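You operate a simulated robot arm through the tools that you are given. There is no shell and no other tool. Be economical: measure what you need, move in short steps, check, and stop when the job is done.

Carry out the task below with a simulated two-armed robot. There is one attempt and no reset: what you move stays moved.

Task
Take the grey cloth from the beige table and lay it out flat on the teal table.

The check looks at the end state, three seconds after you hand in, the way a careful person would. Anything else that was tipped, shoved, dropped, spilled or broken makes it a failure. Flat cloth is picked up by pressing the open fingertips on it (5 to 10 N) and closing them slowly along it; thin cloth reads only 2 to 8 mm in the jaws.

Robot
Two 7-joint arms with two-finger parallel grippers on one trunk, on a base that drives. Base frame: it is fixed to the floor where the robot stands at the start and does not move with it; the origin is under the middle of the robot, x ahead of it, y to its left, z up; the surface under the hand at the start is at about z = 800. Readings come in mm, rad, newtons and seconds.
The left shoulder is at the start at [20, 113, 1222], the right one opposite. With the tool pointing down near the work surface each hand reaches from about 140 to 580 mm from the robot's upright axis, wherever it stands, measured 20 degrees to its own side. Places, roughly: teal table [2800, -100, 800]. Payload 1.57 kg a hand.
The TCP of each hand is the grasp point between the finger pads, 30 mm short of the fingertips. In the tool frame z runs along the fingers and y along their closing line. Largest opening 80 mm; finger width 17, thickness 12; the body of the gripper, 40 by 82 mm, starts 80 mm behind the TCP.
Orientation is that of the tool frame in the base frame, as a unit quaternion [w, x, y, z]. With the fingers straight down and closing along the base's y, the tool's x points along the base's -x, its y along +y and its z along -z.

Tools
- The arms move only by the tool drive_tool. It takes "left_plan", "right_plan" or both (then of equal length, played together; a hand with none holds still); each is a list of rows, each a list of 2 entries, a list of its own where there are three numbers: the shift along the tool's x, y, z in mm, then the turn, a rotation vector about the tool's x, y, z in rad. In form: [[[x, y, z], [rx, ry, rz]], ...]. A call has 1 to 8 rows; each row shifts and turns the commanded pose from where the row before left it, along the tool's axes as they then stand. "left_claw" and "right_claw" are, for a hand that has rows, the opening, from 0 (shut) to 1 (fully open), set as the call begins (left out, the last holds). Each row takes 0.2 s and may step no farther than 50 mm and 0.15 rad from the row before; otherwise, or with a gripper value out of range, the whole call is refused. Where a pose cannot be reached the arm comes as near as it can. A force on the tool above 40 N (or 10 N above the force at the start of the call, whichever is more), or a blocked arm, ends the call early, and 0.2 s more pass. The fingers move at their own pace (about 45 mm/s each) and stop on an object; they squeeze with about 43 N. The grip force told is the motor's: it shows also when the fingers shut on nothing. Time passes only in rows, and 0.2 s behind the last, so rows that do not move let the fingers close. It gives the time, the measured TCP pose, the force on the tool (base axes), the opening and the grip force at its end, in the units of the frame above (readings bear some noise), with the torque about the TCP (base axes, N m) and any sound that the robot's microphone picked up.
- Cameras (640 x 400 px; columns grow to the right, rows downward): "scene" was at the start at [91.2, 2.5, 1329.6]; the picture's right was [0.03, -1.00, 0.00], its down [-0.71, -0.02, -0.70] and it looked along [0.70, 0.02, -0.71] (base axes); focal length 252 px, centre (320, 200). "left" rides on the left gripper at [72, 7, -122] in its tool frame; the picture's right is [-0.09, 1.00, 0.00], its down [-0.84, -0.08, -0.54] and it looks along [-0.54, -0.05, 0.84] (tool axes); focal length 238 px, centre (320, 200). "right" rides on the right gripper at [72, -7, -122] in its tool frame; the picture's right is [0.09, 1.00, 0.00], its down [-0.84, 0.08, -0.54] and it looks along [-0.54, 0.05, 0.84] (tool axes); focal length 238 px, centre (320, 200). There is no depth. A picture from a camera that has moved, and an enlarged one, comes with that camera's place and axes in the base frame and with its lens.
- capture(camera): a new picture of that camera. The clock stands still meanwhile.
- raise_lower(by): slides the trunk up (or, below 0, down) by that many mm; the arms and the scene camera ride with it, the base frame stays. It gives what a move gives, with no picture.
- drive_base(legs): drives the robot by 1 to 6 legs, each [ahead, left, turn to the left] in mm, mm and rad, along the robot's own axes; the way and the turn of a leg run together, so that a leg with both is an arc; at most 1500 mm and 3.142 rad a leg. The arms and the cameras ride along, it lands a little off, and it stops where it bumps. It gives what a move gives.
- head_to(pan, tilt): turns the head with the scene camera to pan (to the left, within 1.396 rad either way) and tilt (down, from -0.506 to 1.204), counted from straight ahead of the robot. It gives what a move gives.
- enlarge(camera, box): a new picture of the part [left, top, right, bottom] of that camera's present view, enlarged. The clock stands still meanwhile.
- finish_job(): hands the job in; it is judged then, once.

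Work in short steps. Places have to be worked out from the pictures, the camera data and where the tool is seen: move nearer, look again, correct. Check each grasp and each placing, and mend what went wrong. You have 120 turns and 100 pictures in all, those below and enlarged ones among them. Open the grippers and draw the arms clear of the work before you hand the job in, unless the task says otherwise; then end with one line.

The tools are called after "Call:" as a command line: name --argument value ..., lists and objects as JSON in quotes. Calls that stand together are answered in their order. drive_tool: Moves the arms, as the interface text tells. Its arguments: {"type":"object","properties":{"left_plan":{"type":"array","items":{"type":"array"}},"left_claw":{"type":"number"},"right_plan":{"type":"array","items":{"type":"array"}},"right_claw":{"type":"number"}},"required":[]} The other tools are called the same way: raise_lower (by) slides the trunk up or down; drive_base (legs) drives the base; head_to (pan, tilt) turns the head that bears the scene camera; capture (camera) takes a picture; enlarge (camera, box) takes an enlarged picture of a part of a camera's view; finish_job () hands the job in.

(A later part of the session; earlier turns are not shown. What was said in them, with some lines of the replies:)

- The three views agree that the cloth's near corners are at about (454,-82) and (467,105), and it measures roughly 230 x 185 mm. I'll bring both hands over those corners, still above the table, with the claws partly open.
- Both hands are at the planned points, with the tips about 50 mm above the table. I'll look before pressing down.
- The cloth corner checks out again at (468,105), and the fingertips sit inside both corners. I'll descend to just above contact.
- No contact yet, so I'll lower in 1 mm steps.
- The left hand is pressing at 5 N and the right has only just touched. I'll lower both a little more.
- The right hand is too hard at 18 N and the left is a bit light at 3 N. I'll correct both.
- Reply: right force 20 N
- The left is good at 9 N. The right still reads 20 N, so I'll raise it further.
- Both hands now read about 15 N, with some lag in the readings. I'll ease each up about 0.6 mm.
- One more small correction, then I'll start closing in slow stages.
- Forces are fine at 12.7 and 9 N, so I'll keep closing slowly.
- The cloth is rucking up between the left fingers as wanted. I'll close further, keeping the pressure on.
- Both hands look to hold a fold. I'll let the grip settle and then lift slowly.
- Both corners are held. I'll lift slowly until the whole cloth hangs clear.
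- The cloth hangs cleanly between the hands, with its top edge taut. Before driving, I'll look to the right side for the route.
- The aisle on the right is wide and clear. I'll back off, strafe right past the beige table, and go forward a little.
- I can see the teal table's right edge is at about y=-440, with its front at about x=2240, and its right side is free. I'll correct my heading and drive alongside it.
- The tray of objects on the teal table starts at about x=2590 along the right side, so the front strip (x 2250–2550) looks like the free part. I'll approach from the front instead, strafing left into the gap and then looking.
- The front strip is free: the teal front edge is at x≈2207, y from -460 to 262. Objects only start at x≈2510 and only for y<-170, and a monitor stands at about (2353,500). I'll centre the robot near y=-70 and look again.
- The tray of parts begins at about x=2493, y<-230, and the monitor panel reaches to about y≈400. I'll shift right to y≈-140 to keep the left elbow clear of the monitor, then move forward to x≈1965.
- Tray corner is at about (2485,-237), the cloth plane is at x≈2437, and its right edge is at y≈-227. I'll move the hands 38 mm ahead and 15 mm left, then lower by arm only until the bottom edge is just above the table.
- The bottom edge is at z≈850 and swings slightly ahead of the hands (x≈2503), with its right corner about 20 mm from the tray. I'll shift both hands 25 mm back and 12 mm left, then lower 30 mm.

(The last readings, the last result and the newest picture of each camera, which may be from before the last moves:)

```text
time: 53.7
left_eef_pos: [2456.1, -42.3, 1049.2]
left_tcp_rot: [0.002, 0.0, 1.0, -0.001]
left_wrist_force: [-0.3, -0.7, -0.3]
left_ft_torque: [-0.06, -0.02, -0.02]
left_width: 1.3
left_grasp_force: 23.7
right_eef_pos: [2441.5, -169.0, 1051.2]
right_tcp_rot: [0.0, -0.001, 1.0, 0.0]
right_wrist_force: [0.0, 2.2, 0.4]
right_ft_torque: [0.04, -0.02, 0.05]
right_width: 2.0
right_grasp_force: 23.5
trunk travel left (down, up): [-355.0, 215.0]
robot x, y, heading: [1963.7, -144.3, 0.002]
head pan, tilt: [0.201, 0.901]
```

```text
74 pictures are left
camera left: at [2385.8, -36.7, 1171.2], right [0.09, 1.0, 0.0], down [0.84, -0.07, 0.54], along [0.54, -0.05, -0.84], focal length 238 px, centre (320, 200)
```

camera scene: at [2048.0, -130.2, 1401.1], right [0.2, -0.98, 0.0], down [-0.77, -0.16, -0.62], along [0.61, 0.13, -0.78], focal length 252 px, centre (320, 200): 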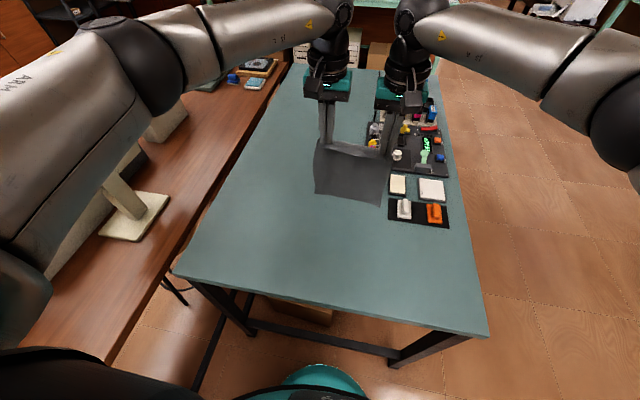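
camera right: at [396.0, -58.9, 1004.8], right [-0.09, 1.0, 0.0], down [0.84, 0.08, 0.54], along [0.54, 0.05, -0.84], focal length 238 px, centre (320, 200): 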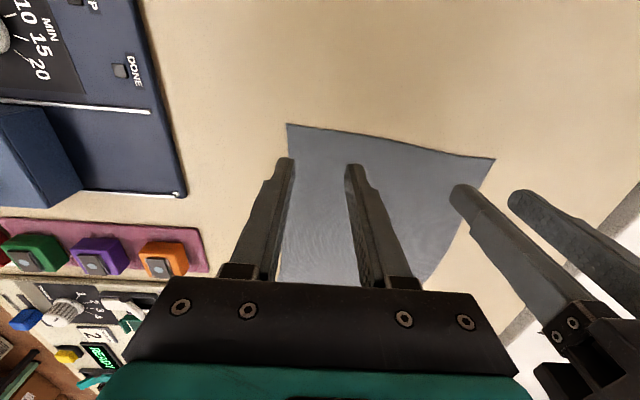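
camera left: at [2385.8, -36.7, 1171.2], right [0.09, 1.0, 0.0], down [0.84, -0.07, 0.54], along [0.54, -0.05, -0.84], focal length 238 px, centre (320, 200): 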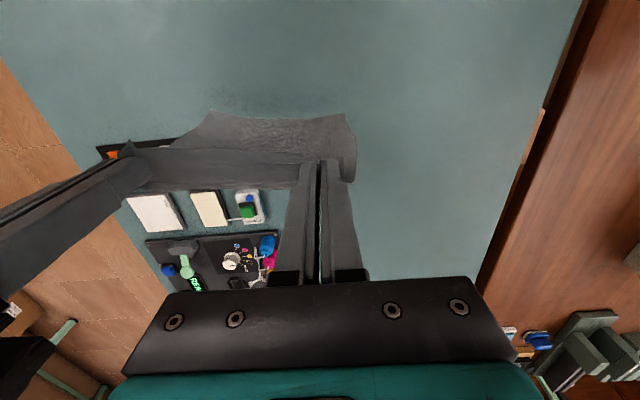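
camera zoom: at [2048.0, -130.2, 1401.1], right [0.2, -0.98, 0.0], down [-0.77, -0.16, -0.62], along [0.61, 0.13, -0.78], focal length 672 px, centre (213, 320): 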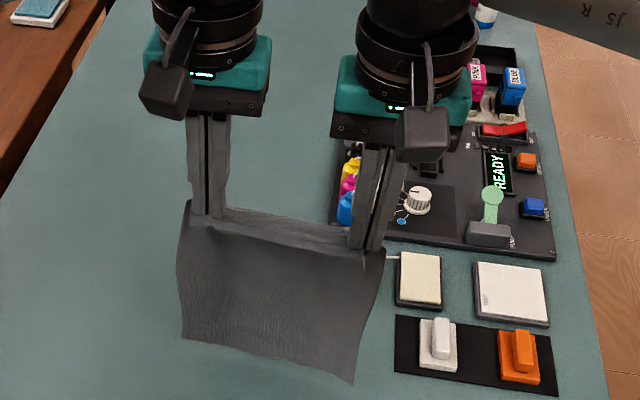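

The bottom edge is about 15 mm above the table at x≈2470, clear of the tray. I'll start laying it, going down and back together.

Call:
drive_tool --left_plan '[[[2, 0, 8], [0, 0, 0]], [[3, 0, 8], [0, 0, 0]], [[6, 0, 8], [0, 0, 0]], [[8, 0, 8], [0, 0, 0]], [[9, 0, 8], [0, 0, 0]], [[9, 0, 8], [0, 0, 0]], [[9, 0, 8], [0, 0, 0]], [[9, 0, 8], [0, 0, 0]]]' --right_plan '[[[2, 0, 8], [0, 0, 0]], [[3, 0, 8], [0, 0, 0]], [[6, 0, 8], [0, 0, 0]], [[8, 0, 8], [0, 0, 0]], [[9, 0, 8], [0, 0, 0]], [[9, 0, 8], [0, 0, 0]], [[9, 0, 8], [0, 0, 0]], [[9, 0, 8], [0, 0, 0]]]'

Call:
enlarge --camera "scene" --box '[240, 100, 480, 250]'

Call:
capture --camera "left"

```text
time: 55.5
left_eef_pos: [2402.5, -41.3, 983.6]
left_tcp_rot: [0.0, -0.001, 1.0, -0.001]
left_wrist_force: [-0.1, -3.7, 0.1]
left_ft_torque: [-0.11, -0.02, -0.04]
left_width: 1.3
left_grasp_force: 23.3
right_eef_pos: [2388.5, -169.7, 987.1]
right_tcp_rot: [0.0, -0.001, 1.0, 0.0]
right_wrist_force: [0.9, 2.7, -0.2]
right_ft_torque: [0.09, 0.01, 0.05]
right_width: 1.7
right_grasp_force: 22.9
trunk travel left (down, up): [-355.0, 215.0]
robot x, y, heading: [1962.3, -145.7, 0.003]
head pan, tilt: [0.201, 0.901]
```

```text
2.67 times, centred on (360, 175) of scene
camera zoom: at [2047.9, -130.1, 1401.1], right [0.2, -0.98, 0.0], down [-0.77, -0.16, -0.62], along [0.61, 0.13, -0.78], focal length 672 px, centre (213, 267)
```

zoom: 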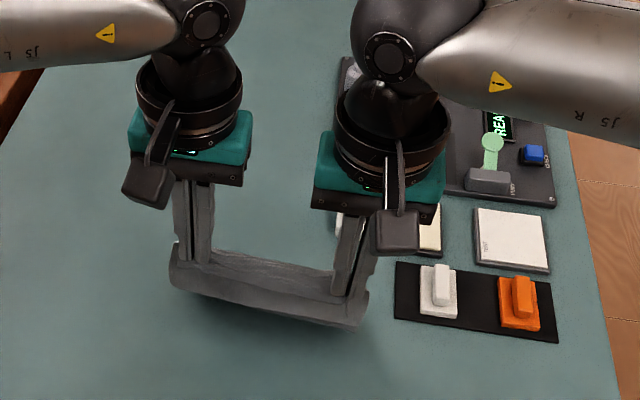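

```text
72 pictures are left
camera left: at [2331.3, -35.8, 1106.8], right [0.09, 1.0, 0.0], down [0.84, -0.07, 0.54], along [0.54, -0.05, -0.84], focal length 238 px, centre (320, 200)
```

left: 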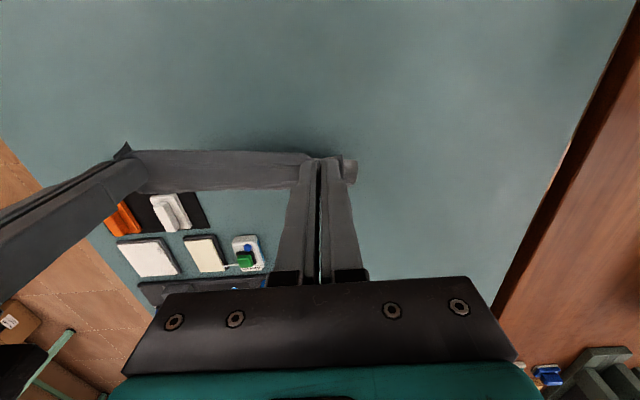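

The lower part of the cloth is hidden behind its own top edge, so I'll look from the right hand camera and up close.

Call:
capture --camera "right"

Call:
enlarge --camera "scene" --box '[290, 180, 390, 240]'

```text
71 pictures are left
camera right: at [2317.7, -175.8, 1111.7], right [-0.09, 1.0, 0.0], down [0.84, 0.08, 0.54], along [0.54, 0.05, -0.84], focal length 238 px, centre (320, 200)
```

right: 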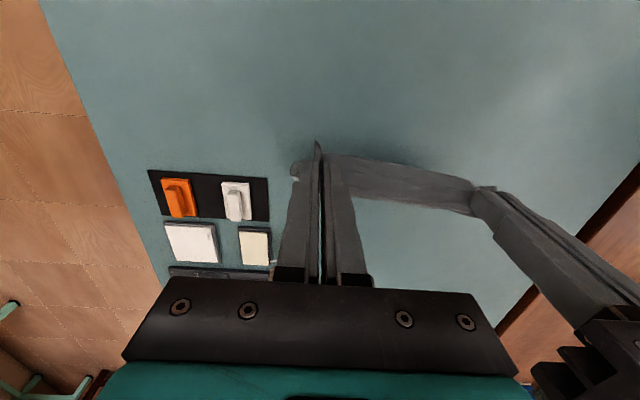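

```text
6.40 times, centred on (340, 210) of scene
camera zoom: at [2047.9, -130.1, 1401.1], right [0.2, -0.98, 0.0], down [-0.77, -0.16, -0.62], along [0.61, 0.13, -0.78], focal length 1613 px, centre (192, 136)
```

zoom: 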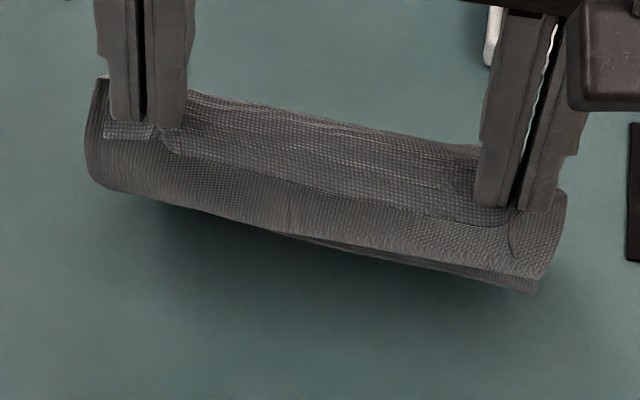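

The geometry suggests the cloth slopes forward to a contact line at x≈2473 and lies forward to about 2506, with a small curl on the right. I'll pull both hands back 40 mm without lowering to stretch it straight, then look.

Call:
drive_tool --left_plan '[[[8, 0, 0], [0, 0, 0]], [[8, 0, 0], [0, 0, 0]], [[8, 0, 0], [0, 0, 0]], [[8, 0, 0], [0, 0, 0]], [[8, 0, 0], [0, 0, 0]]]' --right_plan '[[[8, 0, 0], [0, 0, 0]], [[8, 0, 0], [0, 0, 0]], [[8, 0, 0], [0, 0, 0]], [[8, 0, 0], [0, 0, 0]], [[8, 0, 0], [0, 0, 0]]]'

Call:
enlarge --camera "scene" --box '[280, 170, 400, 245]'

Call:
capture --camera "right"

```text
time: 56.7
left_eef_pos: [2362.2, -41.7, 985.7]
left_tcp_rot: [0.0, -0.001, 1.0, -0.001]
left_wrist_force: [1.2, -3.2, -0.8]
left_ft_torque: [-0.1, 0.0, -0.04]
left_width: 1.2
left_grasp_force: 22.9
right_eef_pos: [2348.3, -172.4, 986.8]
right_tcp_rot: [0.0, -0.001, 1.0, 0.0]
right_wrist_force: [-0.2, 3.2, -0.4]
right_ft_torque: [0.12, -0.05, 0.03]
right_width: 1.8
right_grasp_force: 23.5
trunk travel left (down, up): [-355.0, 215.0]
robot x, y, heading: [1963.4, -147.7, 0.01]
head pan, tilt: [0.201, 0.901]
```

```text
5.33 times, centred on (340, 208) of scene
camera zoom: at [2047.9, -130.2, 1401.1], right [0.2, -0.98, 0.0], down [-0.77, -0.16, -0.62], along [0.61, 0.13, -0.78], focal length 1344 px, centre (213, 160)
```

zoom: 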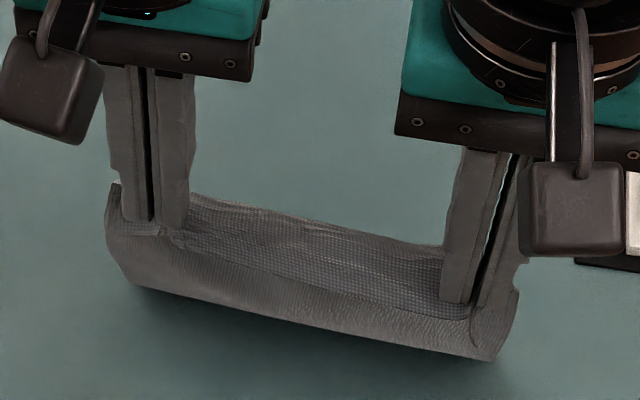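

```text
68 pictures are left
camera right: at [2277.4, -176.4, 1110.6], right [-0.1, 1.0, 0.0], down [0.84, 0.08, 0.54], along [0.54, 0.05, -0.84], focal length 238 px, centre (320, 200)
```

right: 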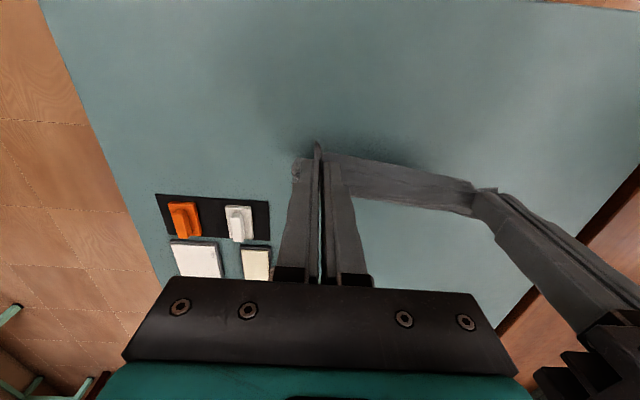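

The whole cloth trails behind the hands with its lower ~47 mm lying on the table at about x 2425–2470, so it lays out flat as I pull back. I'll keep lowering with moderate backward motion.

Call:
drive_tool --left_plan '[[[6, 0, 10], [0, 0, 0]], [[6, 0, 10], [0, 0, 0]], [[6, 0, 10], [0, 0, 0]], [[6, 0, 10], [0, 0, 0]], [[7, 0, 10], [0, 0, 0]], [[7, 0, 10], [0, 0, 0]], [[7, 0, 10], [0, 0, 0]], [[7, 0, 10], [0, 0, 0]]]' --right_plan '[[[6, 0, 10], [0, 0, 0]], [[6, 0, 10], [0, 0, 0]], [[6, 0, 10], [0, 0, 0]], [[6, 0, 10], [0, 0, 0]], [[7, 0, 10], [0, 0, 0]], [[7, 0, 10], [0, 0, 0]], [[7, 0, 10], [0, 0, 0]], [[7, 0, 10], [0, 0, 0]]]'

Call:
enlarge --camera "scene" --box '[240, 150, 440, 275]'

Call:
capture --camera "left"

```text
time: 58.5
left_eef_pos: [2309.0, -41.9, 904.9]
left_tcp_rot: [0.0, -0.001, 1.0, -0.001]
left_wrist_force: [-0.6, -1.8, 0.2]
left_ft_torque: [-0.07, 0.01, -0.02]
left_width: 0.9
left_grasp_force: 23.2
right_eef_pos: [2296.2, -171.7, 907.5]
right_tcp_rot: [0.0, -0.001, 1.0, 0.0]
right_wrist_force: [-0.3, 2.5, -0.6]
right_ft_torque: [0.07, -0.01, 0.04]
right_width: 1.8
right_grasp_force: 23.4
trunk travel left (down, up): [-355.0, 215.0]
robot x, y, heading: [1960.5, -145.6, 0.003]
head pan, tilt: [0.201, 0.901]
```

```text
3.20 times, centred on (340, 212) of scene
camera zoom: at [2048.0, -130.2, 1401.1], right [0.2, -0.98, 0.0], down [-0.77, -0.16, -0.62], along [0.61, 0.13, -0.78], focal length 806 px, centre (256, 160)
```

zoom: 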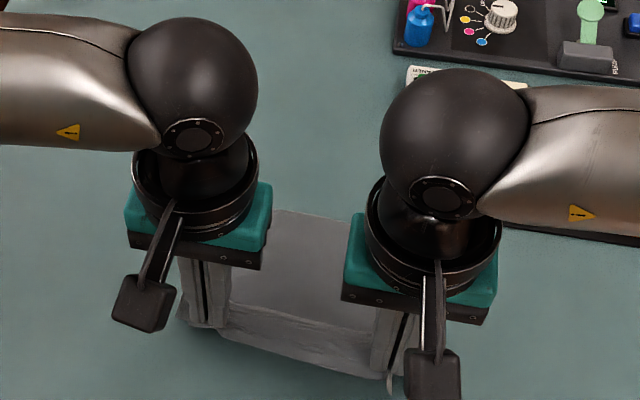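

```text
66 pictures are left
camera left: at [2237.4, -37.1, 1026.7], right [0.09, 1.0, 0.0], down [0.84, -0.07, 0.54], along [0.54, -0.05, -0.84], focal length 238 px, centre (320, 200)
```

left: 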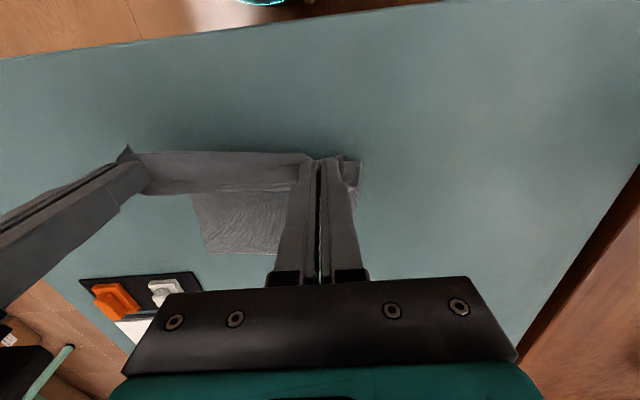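

The cloth is laying flat, but its far edge is at x≈2453. The near edge would end only about 10 mm from the table's front edge (about 2217 from this view), so I'll lift back up and forward and re-lay it 30 mm deeper.

Call:
drive_tool --left_plan '[[[-14, 0, -19], [0, 0, 0]], [[-14, 0, -19], [0, 0, 0]], [[-15, 0, -19], [0, 0, 0]], [[-18, 0, -19], [0, 0, 0]], [[-20, 0, -19], [0, 0, 0]], [[-25, 0, -19], [0, 0, 0]], [[-27, 0, -19], [0, 0, 0]], [[-27, 0, -19], [0, 0, 0]]]' --right_plan '[[[-14, 0, -19], [0, 0, 0]], [[-14, 0, -19], [0, 0, 0]], [[-16, 0, -19], [0, 0, 0]], [[-19, 0, -19], [0, 0, 0]], [[-21, 0, -19], [0, 0, 0]], [[-26, 0, -19], [0, 0, 0]], [[-28, 0, -18], [0, 0, 0]], [[-28, 0, -18], [0, 0, 0]]]'

Call:
drive_tool --left_plan '[[[-10, 0, 0], [0, 0, 0]], [[0, 0, 0], [0, 0, 0]], [[0, 0, 0], [0, 0, 0]], [[0, 0, 0], [0, 0, 0]]]' --right_plan '[[[-12, 0, 0], [0, 0, 0]], [[0, 0, 0], [0, 0, 0]], [[0, 0, 0], [0, 0, 0]], [[0, 0, 0], [0, 0, 0]]]'

Call:
capture --camera "scene"

Call:
capture --camera "left"

```text
time: 60.3
left_eef_pos: [2469.6, -41.8, 1055.3]
left_tcp_rot: [-0.001, 0.0, 1.0, -0.001]
left_wrist_force: [-0.6, -1.4, 0.4]
left_ft_torque: [-0.03, -0.03, 0.01]
left_width: 1.1
left_grasp_force: 23.6
right_eef_pos: [2463.2, -171.3, 1059.1]
right_tcp_rot: [0.001, -0.002, 1.0, 0.0]
right_wrist_force: [0.1, 2.1, -0.7]
right_ft_torque: [0.05, 0.0, 0.03]
right_width: 2.1
right_grasp_force: 23.9
trunk travel left (down, up): [-355.0, 215.0]
robot x, y, heading: [1962.9, -147.2, 0.006]
head pan, tilt: [0.201, 0.901]
```

```text
time: 61.3
left_eef_pos: [2479.5, -42.6, 1057.1]
left_tcp_rot: [0.0, -0.001, 1.0, -0.001]
left_wrist_force: [-0.4, -1.7, 0.4]
left_ft_torque: [-0.03, -0.01, -0.01]
left_width: 0.9
left_grasp_force: 22.8
right_eef_pos: [2475.3, -171.1, 1057.3]
right_tcp_rot: [0.0, -0.002, 1.0, 0.0]
right_wrist_force: [-0.5, 2.2, 0.0]
right_ft_torque: [0.04, -0.02, 0.05]
right_width: 1.7
right_grasp_force: 23.0
trunk travel left (down, up): [-355.0, 215.0]
robot x, y, heading: [1965.8, -150.8, 0.005]
head pan, tilt: [0.201, 0.901]
```

```text
65 pictures are left
camera scene: at [2048.0, -130.2, 1401.1], right [0.2, -0.98, 0.0], down [-0.77, -0.16, -0.62], along [0.61, 0.13, -0.78], focal length 252 px, centre (320, 200)
```

scene: 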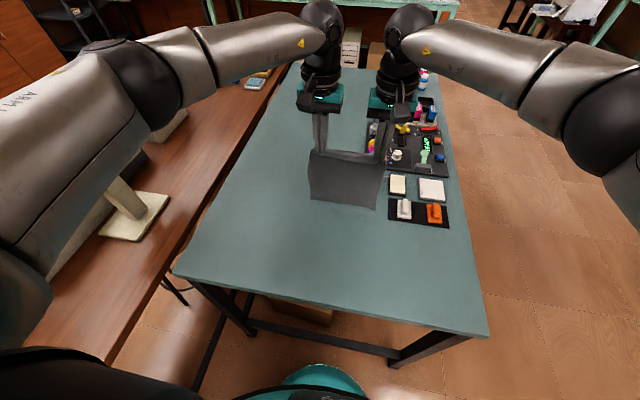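

```text
64 pictures are left
camera left: at [2407.9, -37.0, 1178.1], right [0.09, 1.0, 0.0], down [0.84, -0.07, 0.54], along [0.54, -0.05, -0.84], focal length 238 px, centre (320, 200)
```

left: 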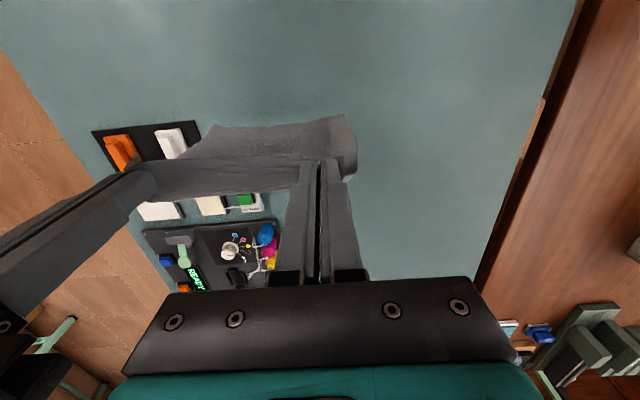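

It hangs clear of the tray with the bottom just above the table. I'll re-lay it, going down first and then back.

Call:
drive_tool --left_plan '[[[0, 0, 9], [0, 0, 0]], [[0, 0, 9], [0, 0, 0]], [[3, 0, 9], [0, 0, 0]], [[5, 0, 9], [0, 0, 0]], [[7, 0, 9], [0, 0, 0]], [[8, 0, 9], [0, 0, 0]], [[9, 0, 9], [0, 0, 0]], [[9, 0, 9], [0, 0, 0]]]' --right_plan '[[[0, 0, 9], [0, 0, 0]], [[0, 0, 9], [0, 0, 0]], [[3, 0, 9], [0, 0, 0]], [[5, 0, 9], [0, 0, 0]], [[8, 0, 9], [0, 0, 0]], [[9, 0, 9], [0, 0, 0]], [[10, 0, 9], [0, 0, 0]], [[10, 0, 9], [0, 0, 0]]]'

Call:
drive_tool --left_plan '[[[10, 0, 9], [0, 0, 0]], [[10, 0, 9], [0, 0, 0]], [[10, 0, 9], [0, 0, 0]], [[10, 0, 9], [0, 0, 0]], [[10, 0, 9], [0, 0, 0]], [[11, 0, 9], [0, 0, 0]], [[11, 0, 9], [0, 0, 0]], [[11, 0, 9], [0, 0, 0]]]' --right_plan '[[[10, 0, 9], [0, 0, 0]], [[10, 0, 9], [0, 0, 0]], [[11, 0, 9], [0, 0, 0]], [[11, 0, 9], [0, 0, 0]], [[11, 0, 9], [0, 0, 0]], [[11, 0, 9], [0, 0, 0]], [[11, 0, 9], [0, 0, 0]], [[11, 0, 9], [0, 0, 0]]]'

Call:
capture --camera "left"

Call:
enlarge --camera "scene" --box '[240, 150, 440, 275]'

```text
time: 63.1
left_eef_pos: [2437.1, -41.4, 981.8]
left_tcp_rot: [0.0, -0.001, 1.0, 0.0]
left_wrist_force: [1.2, -0.6, 0.4]
left_ft_torque: [-0.05, 0.0, -0.02]
left_width: 1.3
left_grasp_force: 22.8
right_eef_pos: [2430.8, -170.6, 983.8]
right_tcp_rot: [0.0, -0.002, 1.0, 0.0]
right_wrist_force: [-0.6, 1.8, 0.4]
right_ft_torque: [0.07, -0.03, 0.0]
right_width: 1.6
right_grasp_force: 23.4
trunk travel left (down, up): [-355.0, 215.0]
robot x, y, heading: [1962.6, -147.6, 0.008]
head pan, tilt: [0.201, 0.901]
```

```text
time: 64.9
left_eef_pos: [2354.8, -42.3, 912.9]
left_tcp_rot: [0.0, -0.002, 1.0, 0.0]
left_wrist_force: [-0.1, -0.7, 0.0]
left_ft_torque: [-0.07, 0.0, -0.02]
left_width: 1.0
left_grasp_force: 22.9
right_eef_pos: [2342.9, -168.2, 911.9]
right_tcp_rot: [0.0, -0.002, 1.0, 0.001]
right_wrist_force: [0.0, 1.7, 0.5]
right_ft_torque: [0.01, 0.02, 0.0]
right_width: 2.0
right_grasp_force: 23.6
trunk travel left (down, up): [-355.0, 215.0]
robot x, y, heading: [1962.0, -146.7, 0.003]
head pan, tilt: [0.201, 0.901]
```

```text
63 pictures are left
camera left: at [2284.0, -36.6, 1035.6], right [0.09, 1.0, 0.0], down [0.84, -0.07, 0.54], along [0.54, -0.05, -0.84], focal length 238 px, centre (320, 200)
```

left: 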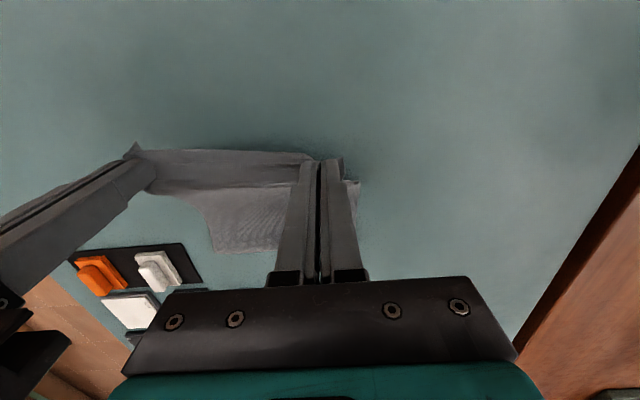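

```text
3.20 times, centred on (340, 212) of scene
camera zoom: at [2047.9, -130.2, 1401.1], right [0.2, -0.98, 0.0], down [-0.77, -0.16, -0.62], along [0.61, 0.13, -0.78], focal length 806 px, centre (256, 160)
```

zoom: 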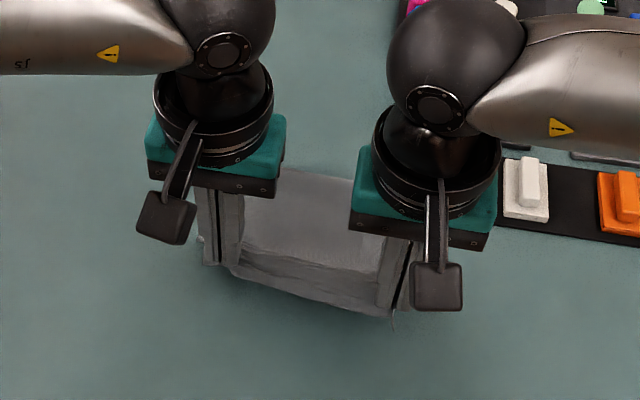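

The far edge is at x≈2505 and lies flat, 40 mm clear of the tray. I'll continue to just above the table.

Call:
drive_tool --left_plan '[[[8, 0, 10], [0, 0, 0]], [[8, 0, 10], [0, 0, 0]], [[8, 0, 10], [0, 0, 0]], [[8, 0, 10], [0, 0, 0]], [[8, 0, 10], [0, 0, 0]], [[8, 0, 10], [0, 0, 0]], [[8, 0, 8], [0, 0, 0]], [[7, 0, 6], [0, 0, 0]]]' --right_plan '[[[8, 0, 10], [0, 0, 0]], [[8, 0, 10], [0, 0, 0]], [[8, 0, 10], [0, 0, 0]], [[8, 0, 10], [0, 0, 0]], [[8, 0, 10], [0, 0, 0]], [[8, 0, 10], [0, 0, 0]], [[8, 0, 8], [0, 0, 0]], [[7, 0, 5], [0, 0, 0]]]'

Call:
capture --camera "left"

Call:
capture --camera "right"

Call:
enlarge --camera "scene" --box '[240, 170, 440, 295]'

```text
time: 66.7
left_eef_pos: [2291.7, -40.4, 839.0]
left_tcp_rot: [0.0, -0.002, 1.0, -0.001]
left_wrist_force: [0.1, -3.1, -0.1]
left_ft_torque: [-0.12, 0.0, -0.03]
left_width: 1.1
left_grasp_force: 22.7
right_eef_pos: [2281.0, -168.9, 839.7]
right_tcp_rot: [-0.001, -0.002, 1.0, 0.001]
right_wrist_force: [-0.3, 3.4, -1.1]
right_ft_torque: [0.1, 0.02, 0.02]
right_width: 2.2
right_grasp_force: 23.7
trunk travel left (down, up): [-355.0, 215.0]
robot x, y, heading: [1965.5, -146.8, 0.007]
head pan, tilt: [0.201, 0.901]
```

```text
61 pictures are left
camera left: at [2221.0, -35.1, 960.8], right [0.09, 1.0, 0.0], down [0.84, -0.07, 0.54], along [0.54, -0.05, -0.84], focal length 238 px, centre (320, 200)
```

left: 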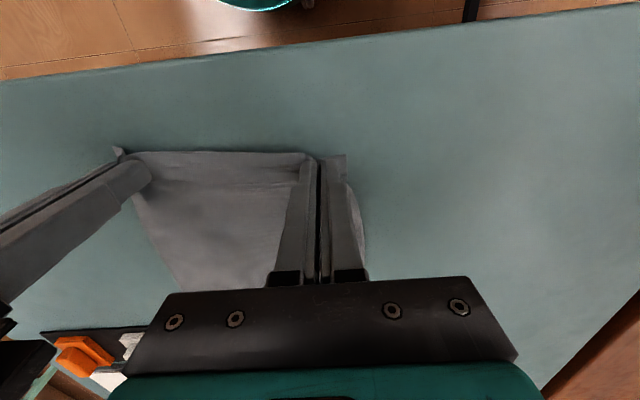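

```text
60 pictures are left
camera right: at [2209.3, -175.7, 963.4], right [-0.1, 1.0, 0.0], down [0.84, 0.08, 0.54], along [0.54, 0.05, -0.84], focal length 238 px, centre (320, 200)
```

right: 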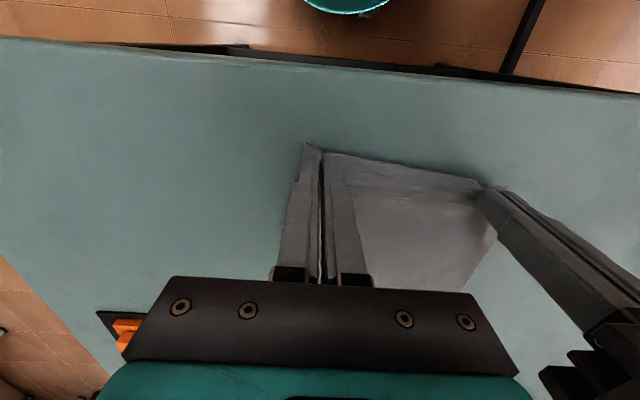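

```text
3.20 times, centred on (340, 232) of scene
camera zoom: at [2047.9, -130.1, 1401.1], right [0.2, -0.98, 0.0], down [-0.77, -0.16, -0.62], along [0.61, 0.13, -0.78], focal length 806 px, centre (256, 96)
```

zoom: 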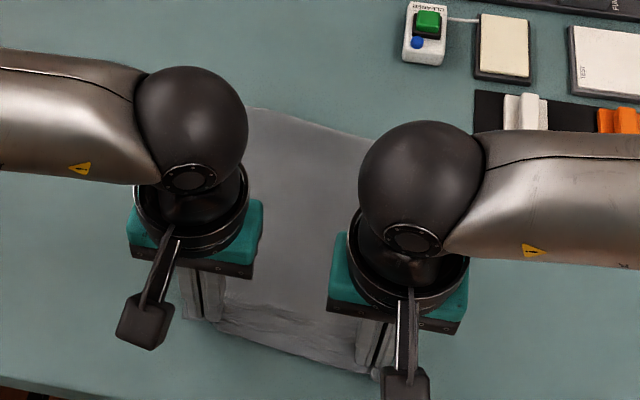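

The cloth lies flat with the tips about 9 mm up. I'll lower to contact with a small pull back to tension it.

Call:
drive_tool --left_plan '[[[1, 0, 3], [0, 0, 0]], [[1, 0, 2], [0, 0, 0]], [[1, 0, 2], [0, 0, 0]], [[0, 0, 0], [0, 0, 0]]]' --right_plan '[[[1, 0, 3], [0, 0, 0]], [[1, 0, 2], [0, 0, 0]], [[1, 0, 3], [0, 0, 0]], [[0, 0, 0], [0, 0, 0]]]'

```text
time: 67.7
left_eef_pos: [2288.3, -42.2, 832.3]
left_tcp_rot: [0.0, -0.001, 1.0, -0.001]
left_wrist_force: [-0.2, -0.6, -0.5]
left_ft_torque: [-0.06, 0.0, -0.01]
left_width: 0.8
left_grasp_force: 22.8
right_eef_pos: [2278.2, -170.1, 832.9]
right_tcp_rot: [0.0, -0.001, 1.0, 0.0]
right_wrist_force: [0.1, 1.5, -0.4]
right_ft_torque: [0.04, 0.01, 0.01]
right_width: 1.6
right_grasp_force: 23.0
trunk travel left (down, up): [-355.0, 215.0]
robot x, y, heading: [1963.9, -141.4, 0.003]
head pan, tilt: [0.201, 0.901]
```

No contact yet. I'll lower in 1 mm steps.

Call:
drive_tool --left_plan '[[[0, 0, 1], [0, 0, 0]], [[0, 0, 1], [0, 0, 0]], [[0, 0, 0], [0, 0, 0]], [[0, 0, 0], [0, 0, 0]]]' --right_plan '[[[0, 0, 1], [0, 0, 0]], [[0, 0, 1], [0, 0, 0]], [[0, 0, 0], [0, 0, 0]], [[0, 0, 0], [0, 0, 0]]]'

```text
time: 68.7
left_eef_pos: [2289.8, -43.1, 832.0]
left_tcp_rot: [0.001, 0.0, 1.0, -0.001]
left_wrist_force: [1.3, 1.0, 15.1]
left_ft_torque: [-0.01, -0.07, 0.0]
left_width: 0.9
left_grasp_force: 23.4
right_eef_pos: [2277.1, -171.8, 830.9]
right_tcp_rot: [0.001, -0.002, 1.0, 0.0]
right_wrist_force: [0.0, -0.9, 13.3]
right_ft_torque: [-0.08, 0.04, -0.02]
right_width: 1.6
right_grasp_force: 23.8
trunk travel left (down, up): [-355.0, 215.0]
robot x, y, heading: [1962.8, -142.8, 0.001]
head pan, tilt: [0.201, 0.901]
```

Both hands are pressing at 13–15 N. I'll ease up slightly and open the fingers slowly to spread the pinched folds outward.

Call:
drive_tool --left_plan '[[[0, 0, -0.4], [0, 0, 0]], [[0, 0, 0], [0, 0, 0]], [[0, 0, 0], [0, 0, 0]]]' --right_plan '[[[0, 0, -0.3], [0, 0, 0]], [[0, 0, 0], [0, 0, 0]], [[0, 0, 0], [0, 0, 0]]]' --left_claw 0.12 --right_claw 0.12

Call:
drive_tool --left_plan '[[[0, 0, 0], [0, 0, 0]], [[0, 0, 0], [0, 0, 0]], [[0, 0, 0], [0, 0, 0]]]' --right_plan '[[[0, 0, 0], [0, 0, 0]], [[0, 0, 0], [0, 0, 0]], [[0, 0, 0], [0, 0, 0]]]' --left_claw 0.24 --right_claw 0.24

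Call:
drive_tool --left_plan '[[[0, 0, 0], [0, 0, 0]], [[0, 0, 0], [0, 0, 0]], [[0, 0, 0], [0, 0, 0]]]' --right_plan '[[[0, 0, 0], [0, 0, 0]], [[0, 0, 0], [0, 0, 0]], [[0, 0, 0], [0, 0, 0]]]' --left_claw 0.38 --right_claw 0.38

Call:
enlarge --camera "left" --box '[100, 80, 420, 280]'

Call:
enlarge --camera "right" --box '[220, 80, 540, 280]'

```text
time: 69.5
left_eef_pos: [2289.4, -42.6, 830.9]
left_tcp_rot: [0.001, -0.003, 1.0, -0.001]
left_wrist_force: [0.1, 0.7, 14.6]
left_ft_torque: [0.01, -0.01, -0.05]
left_width: 4.6
left_grasp_force: 0.1
right_eef_pos: [2277.7, -171.3, 831.1]
right_tcp_rot: [0.001, -0.002, 1.0, 0.001]
right_wrist_force: [0.8, 1.4, 12.4]
right_ft_torque: [-0.03, -0.01, 0.01]
right_width: 8.5
right_grasp_force: 0.1
trunk travel left (down, up): [-355.0, 215.0]
robot x, y, heading: [1962.4, -145.2, 0.002]
head pan, tilt: [0.201, 0.901]
```

```text
time: 70.3
left_eef_pos: [2289.2, -42.6, 830.9]
left_tcp_rot: [0.001, -0.001, 1.0, -0.002]
left_wrist_force: [1.3, -2.6, 11.7]
left_ft_torque: [0.06, -0.03, -0.03]
left_width: 15.2
left_grasp_force: 0.1
right_eef_pos: [2276.8, -170.5, 831.0]
right_tcp_rot: [0.0, -0.002, 1.0, 0.001]
right_wrist_force: [-0.9, 0.9, 16.5]
right_ft_torque: [-0.13, 0.03, 0.02]
right_width: 16.9
right_grasp_force: 0.1
trunk travel left (down, up): [-355.0, 215.0]
robot x, y, heading: [1964.7, -145.5, 0.005]
head pan, tilt: [0.201, 0.901]
```

```text
time: 71.1
left_eef_pos: [2289.1, -41.3, 831.6]
left_tcp_rot: [0.0, 0.0, 1.0, -0.001]
left_wrist_force: [-1.5, -2.9, 13.1]
left_ft_torque: [0.05, 0.0, 0.04]
left_width: 25.9
left_grasp_force: 0.0
right_eef_pos: [2277.1, -170.3, 831.1]
right_tcp_rot: [0.002, -0.002, 1.0, 0.001]
right_wrist_force: [0.7, 3.0, 14.5]
right_ft_torque: [-0.02, 0.0, -0.01]
right_width: 23.9
right_grasp_force: 0.0
trunk travel left (down, up): [-355.0, 215.0]
robot x, y, heading: [1964.3, -146.5, 0.006]
head pan, tilt: [0.201, 0.901]
```

```text
2.00 times, centred on (260, 180) of left
camera zoom: at [2217.3, -37.0, 953.0], right [0.09, 1.0, 0.0], down [0.84, -0.07, 0.54], along [0.54, -0.05, -0.84], focal length 477 px, centre (440, 240)
```

zoom: 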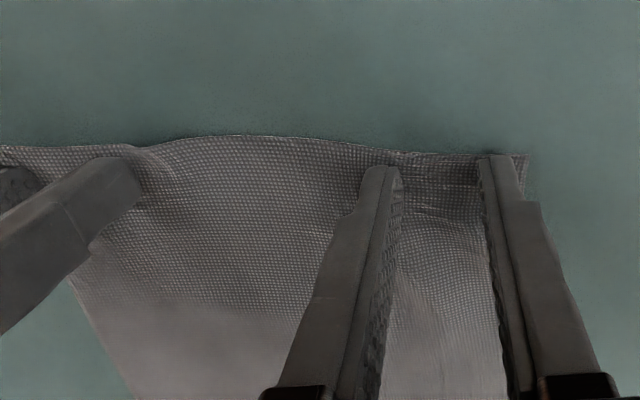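

```text
2.00 times, centred on (380, 180) of right
camera zoom: at [2205.8, -175.5, 954.6], right [-0.1, 1.0, 0.0], down [0.84, 0.08, 0.54], along [0.54, 0.05, -0.84], focal length 477 px, centre (200, 240)
```

zoom: 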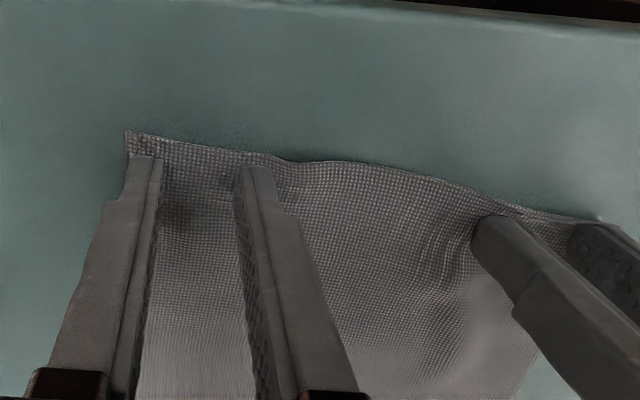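

The folds have opened flat at both corners, leaving a slight bulge between the hands. While still pressing, I'll spread the hands apart about 7 mm each to take out that slack.

Call:
drive_tool --left_plan '[[[0, 2, 0], [0, 0, 0]], [[0, 2, 0], [0, 0, 0]], [[0, 2, 0], [0, 0, 0]], [[0, 1, 0], [0, 0, 0]], [[0, 0, 0], [0, 0, 0]]]' --right_plan '[[[0, -2, 0], [0, 0, 0]], [[0, -2, 0], [0, 0, 0]], [[0, -2, 0], [0, 0, 0]], [[0, -1, 0], [0, 0, 0]], [[0, 0, 0], [0, 0, 0]]]'

Call:
enlarge --camera "left" --box '[100, 80, 420, 280]'

```text
time: 72.3
left_eef_pos: [2289.1, -34.6, 830.7]
left_tcp_rot: [0.001, -0.001, 1.0, -0.001]
left_wrist_force: [0.5, -6.0, 15.6]
left_ft_torque: [-0.06, 0.03, 0.02]
left_width: 26.0
left_grasp_force: 0.1
right_eef_pos: [2276.8, -179.5, 831.4]
right_tcp_rot: [0.0, -0.002, 1.0, 0.001]
right_wrist_force: [-1.1, 2.9, 4.2]
right_ft_torque: [0.04, 0.05, 0.0]
right_width: 30.0
right_grasp_force: 0.1
trunk travel left (down, up): [-355.0, 215.0]
robot x, y, heading: [1966.4, -147.9, 0.005]
head pan, tilt: [0.201, 0.901]
```

```text
2.00 times, centred on (260, 180) of left
camera zoom: at [2218.0, -30.1, 952.9], right [0.09, 1.0, 0.0], down [0.84, -0.07, 0.54], along [0.54, -0.05, -0.84], focal length 477 px, centre (440, 240)
```

zoom: 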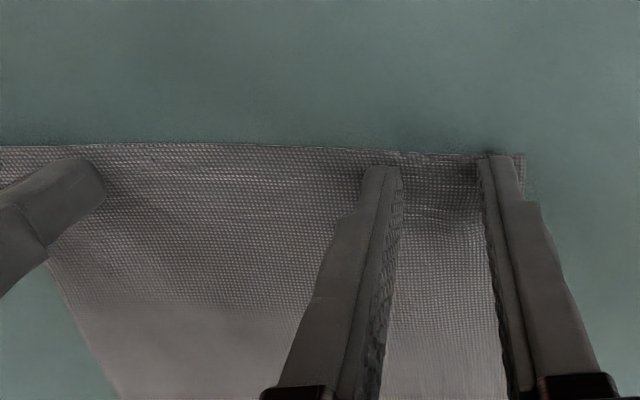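

The near edge is now straight and flat. I'll raise the hands straight up, slowly at first.

Call:
drive_tool --left_plan '[[[0, 0, -2], [0, 0, 0]], [[0, 0, -5], [0, 0, 0]], [[0, 0, -15], [0, 0, 0]], [[0, 0, -30], [0, 0, 0]], [[0, 0, -40], [0, 0, 0]], [[0, 0, -40], [0, 0, 0]], [[0, 0, -40], [0, 0, 0]]]' --right_plan '[[[0, 0, -2], [0, 0, 0]], [[0, 0, -5], [0, 0, 0]], [[0, 0, -15], [0, 0, 0]], [[0, 0, -30], [0, 0, 0]], [[0, 0, -40], [0, 0, 0]], [[0, 0, -40], [0, 0, 0]], [[0, 0, -40], [0, 0, 0]]]'

Call:
capture --camera "left"

Call:
capture --camera "right"

Call:
capture --camera "scene"

```text
time: 73.9
left_eef_pos: [2289.0, -33.4, 1001.8]
left_tcp_rot: [0.0, -0.001, 1.0, 0.0]
left_wrist_force: [1.0, -0.5, 0.1]
left_ft_torque: [0.0, 0.01, 0.0]
left_width: 30.5
left_grasp_force: 0.1
right_eef_pos: [2279.7, -178.0, 999.9]
right_tcp_rot: [0.0, -0.001, 1.0, -0.001]
right_wrist_force: [0.3, 0.4, 0.4]
right_ft_torque: [0.02, 0.0, 0.01]
right_width: 30.3
right_grasp_force: 0.1
trunk travel left (down, up): [-355.0, 215.0]
robot x, y, heading: [1962.0, -146.6, 0.004]
head pan, tilt: [0.201, 0.901]
```

```text
55 pictures are left
camera left: at [2217.9, -28.6, 1123.8], right [0.09, 1.0, 0.0], down [0.84, -0.08, 0.54], along [0.54, -0.05, -0.84], focal length 238 px, centre (320, 200)
```

left: 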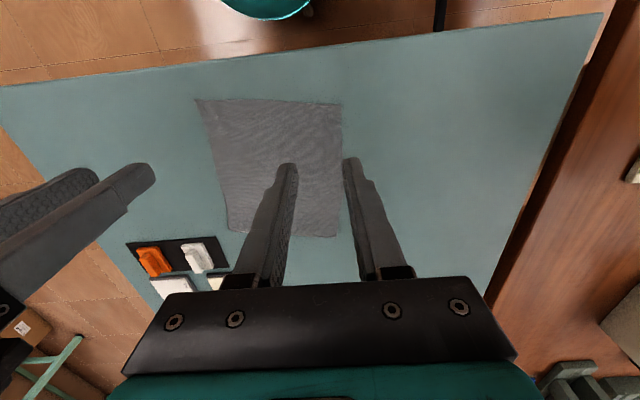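

```text
54 pictures are left
camera right: at [2209.1, -182.9, 1123.8], right [-0.1, 1.0, 0.0], down [0.84, 0.08, 0.54], along [0.54, 0.05, -0.84], focal length 238 px, centre (320, 200)
```

right: 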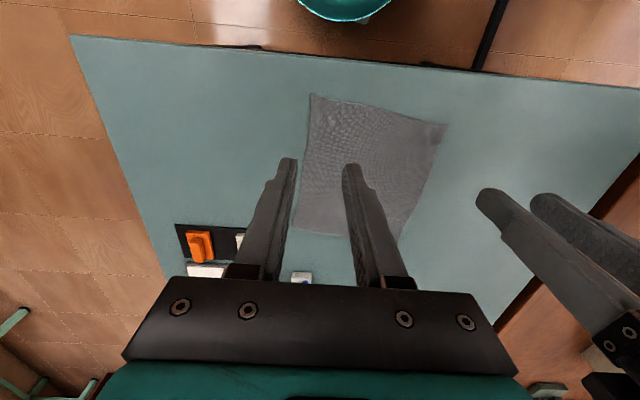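

```text
53 pictures are left
camera scene: at [2047.7, -130.2, 1401.2], right [0.2, -0.98, 0.0], down [-0.77, -0.16, -0.62], along [0.61, 0.13, -0.78], focal length 252 px, centre (320, 200)
```

scene: 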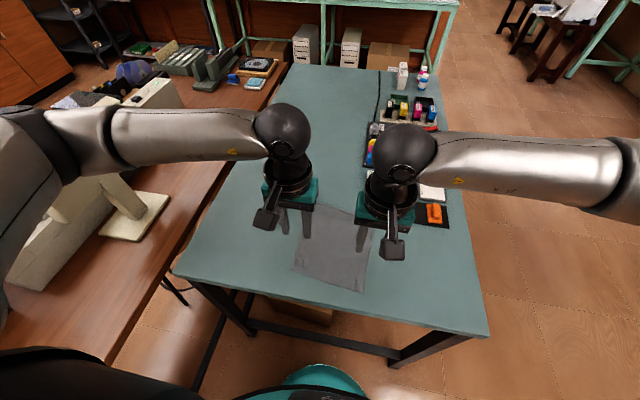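

The cloth lies flat and fully on the teal table, clear of the tray. I'll raise the trunk and back the robot off so the arms are well clear.

Call:
raise_lower --by 120

Call:
drive_base --legs '[[-200, 0, 0]]'

Call:
head_to --pan 0.0 --tilt 0.7

Call:
capture --camera "scene"

Call:
capture --camera "left"

```text
time: 75.4
left_eef_pos: [2288.5, -34.6, 1122.4]
left_tcp_rot: [-0.001, -0.001, 1.0, -0.001]
left_wrist_force: [0.5, -0.5, -0.9]
left_ft_torque: [0.0, -0.02, 0.03]
left_width: 30.5
left_grasp_force: 0.0
right_eef_pos: [2281.7, -178.1, 1119.4]
right_tcp_rot: [-0.001, -0.001, 1.0, 0.0]
right_wrist_force: [-0.6, -0.4, 0.6]
right_ft_torque: [0.03, -0.02, -0.01]
right_width: 30.4
right_grasp_force: 0.1
trunk travel left (down, up): [-475.0, 95.0]
robot x, y, heading: [1960.6, -145.0, 0.006]
head pan, tilt: [0.201, 0.901]
```

```text
time: 77.0
left_eef_pos: [2090.8, -34.5, 1121.1]
left_tcp_rot: [0.001, -0.001, 1.0, -0.001]
left_wrist_force: [0.6, 0.1, -0.3]
left_ft_torque: [-0.01, -0.02, -0.01]
left_width: 30.2
left_grasp_force: 0.2
right_eef_pos: [2082.6, -177.8, 1120.1]
right_tcp_rot: [0.0, -0.001, 1.0, 0.0]
right_wrist_force: [-0.2, -0.4, 0.3]
right_ft_torque: [0.0, -0.04, -0.02]
right_width: 30.5
right_grasp_force: 0.0
trunk travel left (down, up): [-475.0, 95.0]
robot x, y, heading: [1766.8, -146.1, -0.0]
head pan, tilt: [0.201, 0.901]
```

```text
time: 77.8
left_eef_pos: [2091.6, -34.9, 1121.6]
left_tcp_rot: [0.001, -0.001, 1.0, -0.001]
left_wrist_force: [-0.2, 0.0, 0.0]
left_ft_torque: [0.0, -0.01, 0.02]
left_width: 30.2
left_grasp_force: 0.1
right_eef_pos: [2082.7, -179.4, 1119.6]
right_tcp_rot: [0.0, -0.001, 1.0, 0.0]
right_wrist_force: [0.9, 0.0, -0.5]
right_ft_torque: [0.03, 0.0, -0.01]
right_width: 30.4
right_grasp_force: 0.1
trunk travel left (down, up): [-475.0, 95.0]
robot x, y, heading: [1767.7, -147.3, 0.002]
head pan, tilt: [0.0, 0.7]
```

```text
52 pictures are left
camera scene: at [1861.6, -145.8, 1537.2], right [0.0, -1.0, 0.0], down [-0.64, 0.0, -0.76], along [0.76, 0.0, -0.64], focal length 252 px, centre (320, 200)
```

scene: 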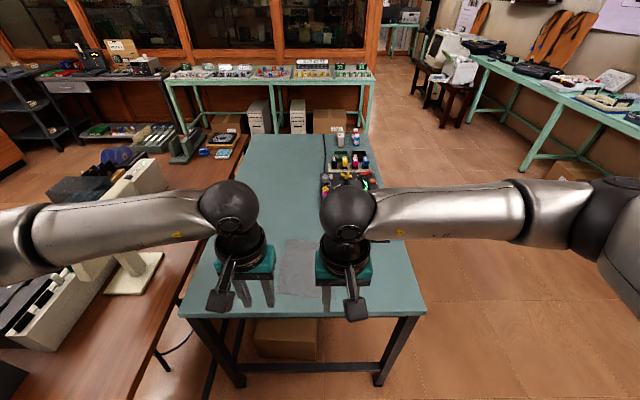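

```text
51 pictures are left
camera left: at [2021.0, -29.5, 1243.3], right [0.09, 1.0, 0.0], down [0.84, -0.08, 0.54], along [0.54, -0.05, -0.84], focal length 238 px, centre (320, 200)
```

left: 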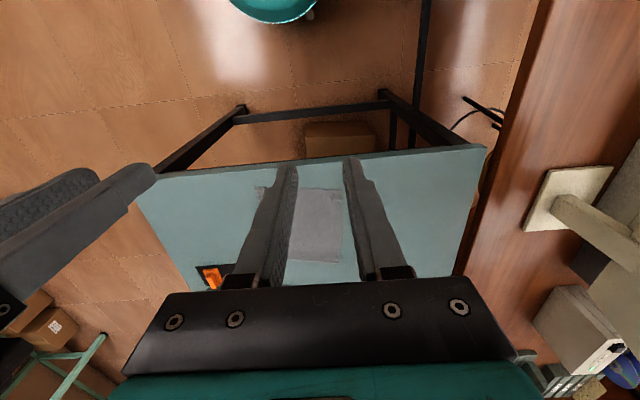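

The cloth lies flat and nothing else looks disturbed. I'll open the grippers fully and hand in.

Call:
drive_tool --left_plan '[[[0, 0, 0], [0, 0, 0]], [[0, 0, 0], [0, 0, 0]]]' --right_plan '[[[0, 0, 0], [0, 0, 0]], [[0, 0, 0], [0, 0, 0]]]' --left_claw 0.9 --right_claw 0.9

Call:
finish_job

```text
time: 78.3
left_eef_pos: [2091.1, -35.1, 1121.8]
left_tcp_rot: [0.0, 0.0, 1.0, 0.0]
left_wrist_force: [-0.4, 0.3, -0.5]
left_ft_torque: [0.02, 0.03, 0.0]
left_width: 71.7
left_grasp_force: 0.0
right_eef_pos: [2083.1, -179.1, 1120.5]
right_tcp_rot: [-0.001, -0.001, 1.0, 0.0]
right_wrist_force: [-0.1, -0.2, 0.3]
right_ft_torque: [0.01, 0.01, -0.01]
right_width: 72.1
right_grasp_force: 0.1
trunk travel left (down, up): [-475.0, 95.0]
robot x, y, heading: [1764.7, -144.2, 0.006]
head pan, tilt: [0.0, 0.7]
```

```text
The job is handed in.
```

The grey cloth now lies flat on the teal table, fully on the tabletop; nothing else looked disturbed in the last pictures, and I opened the grippers and drew the arms clear before handing in.
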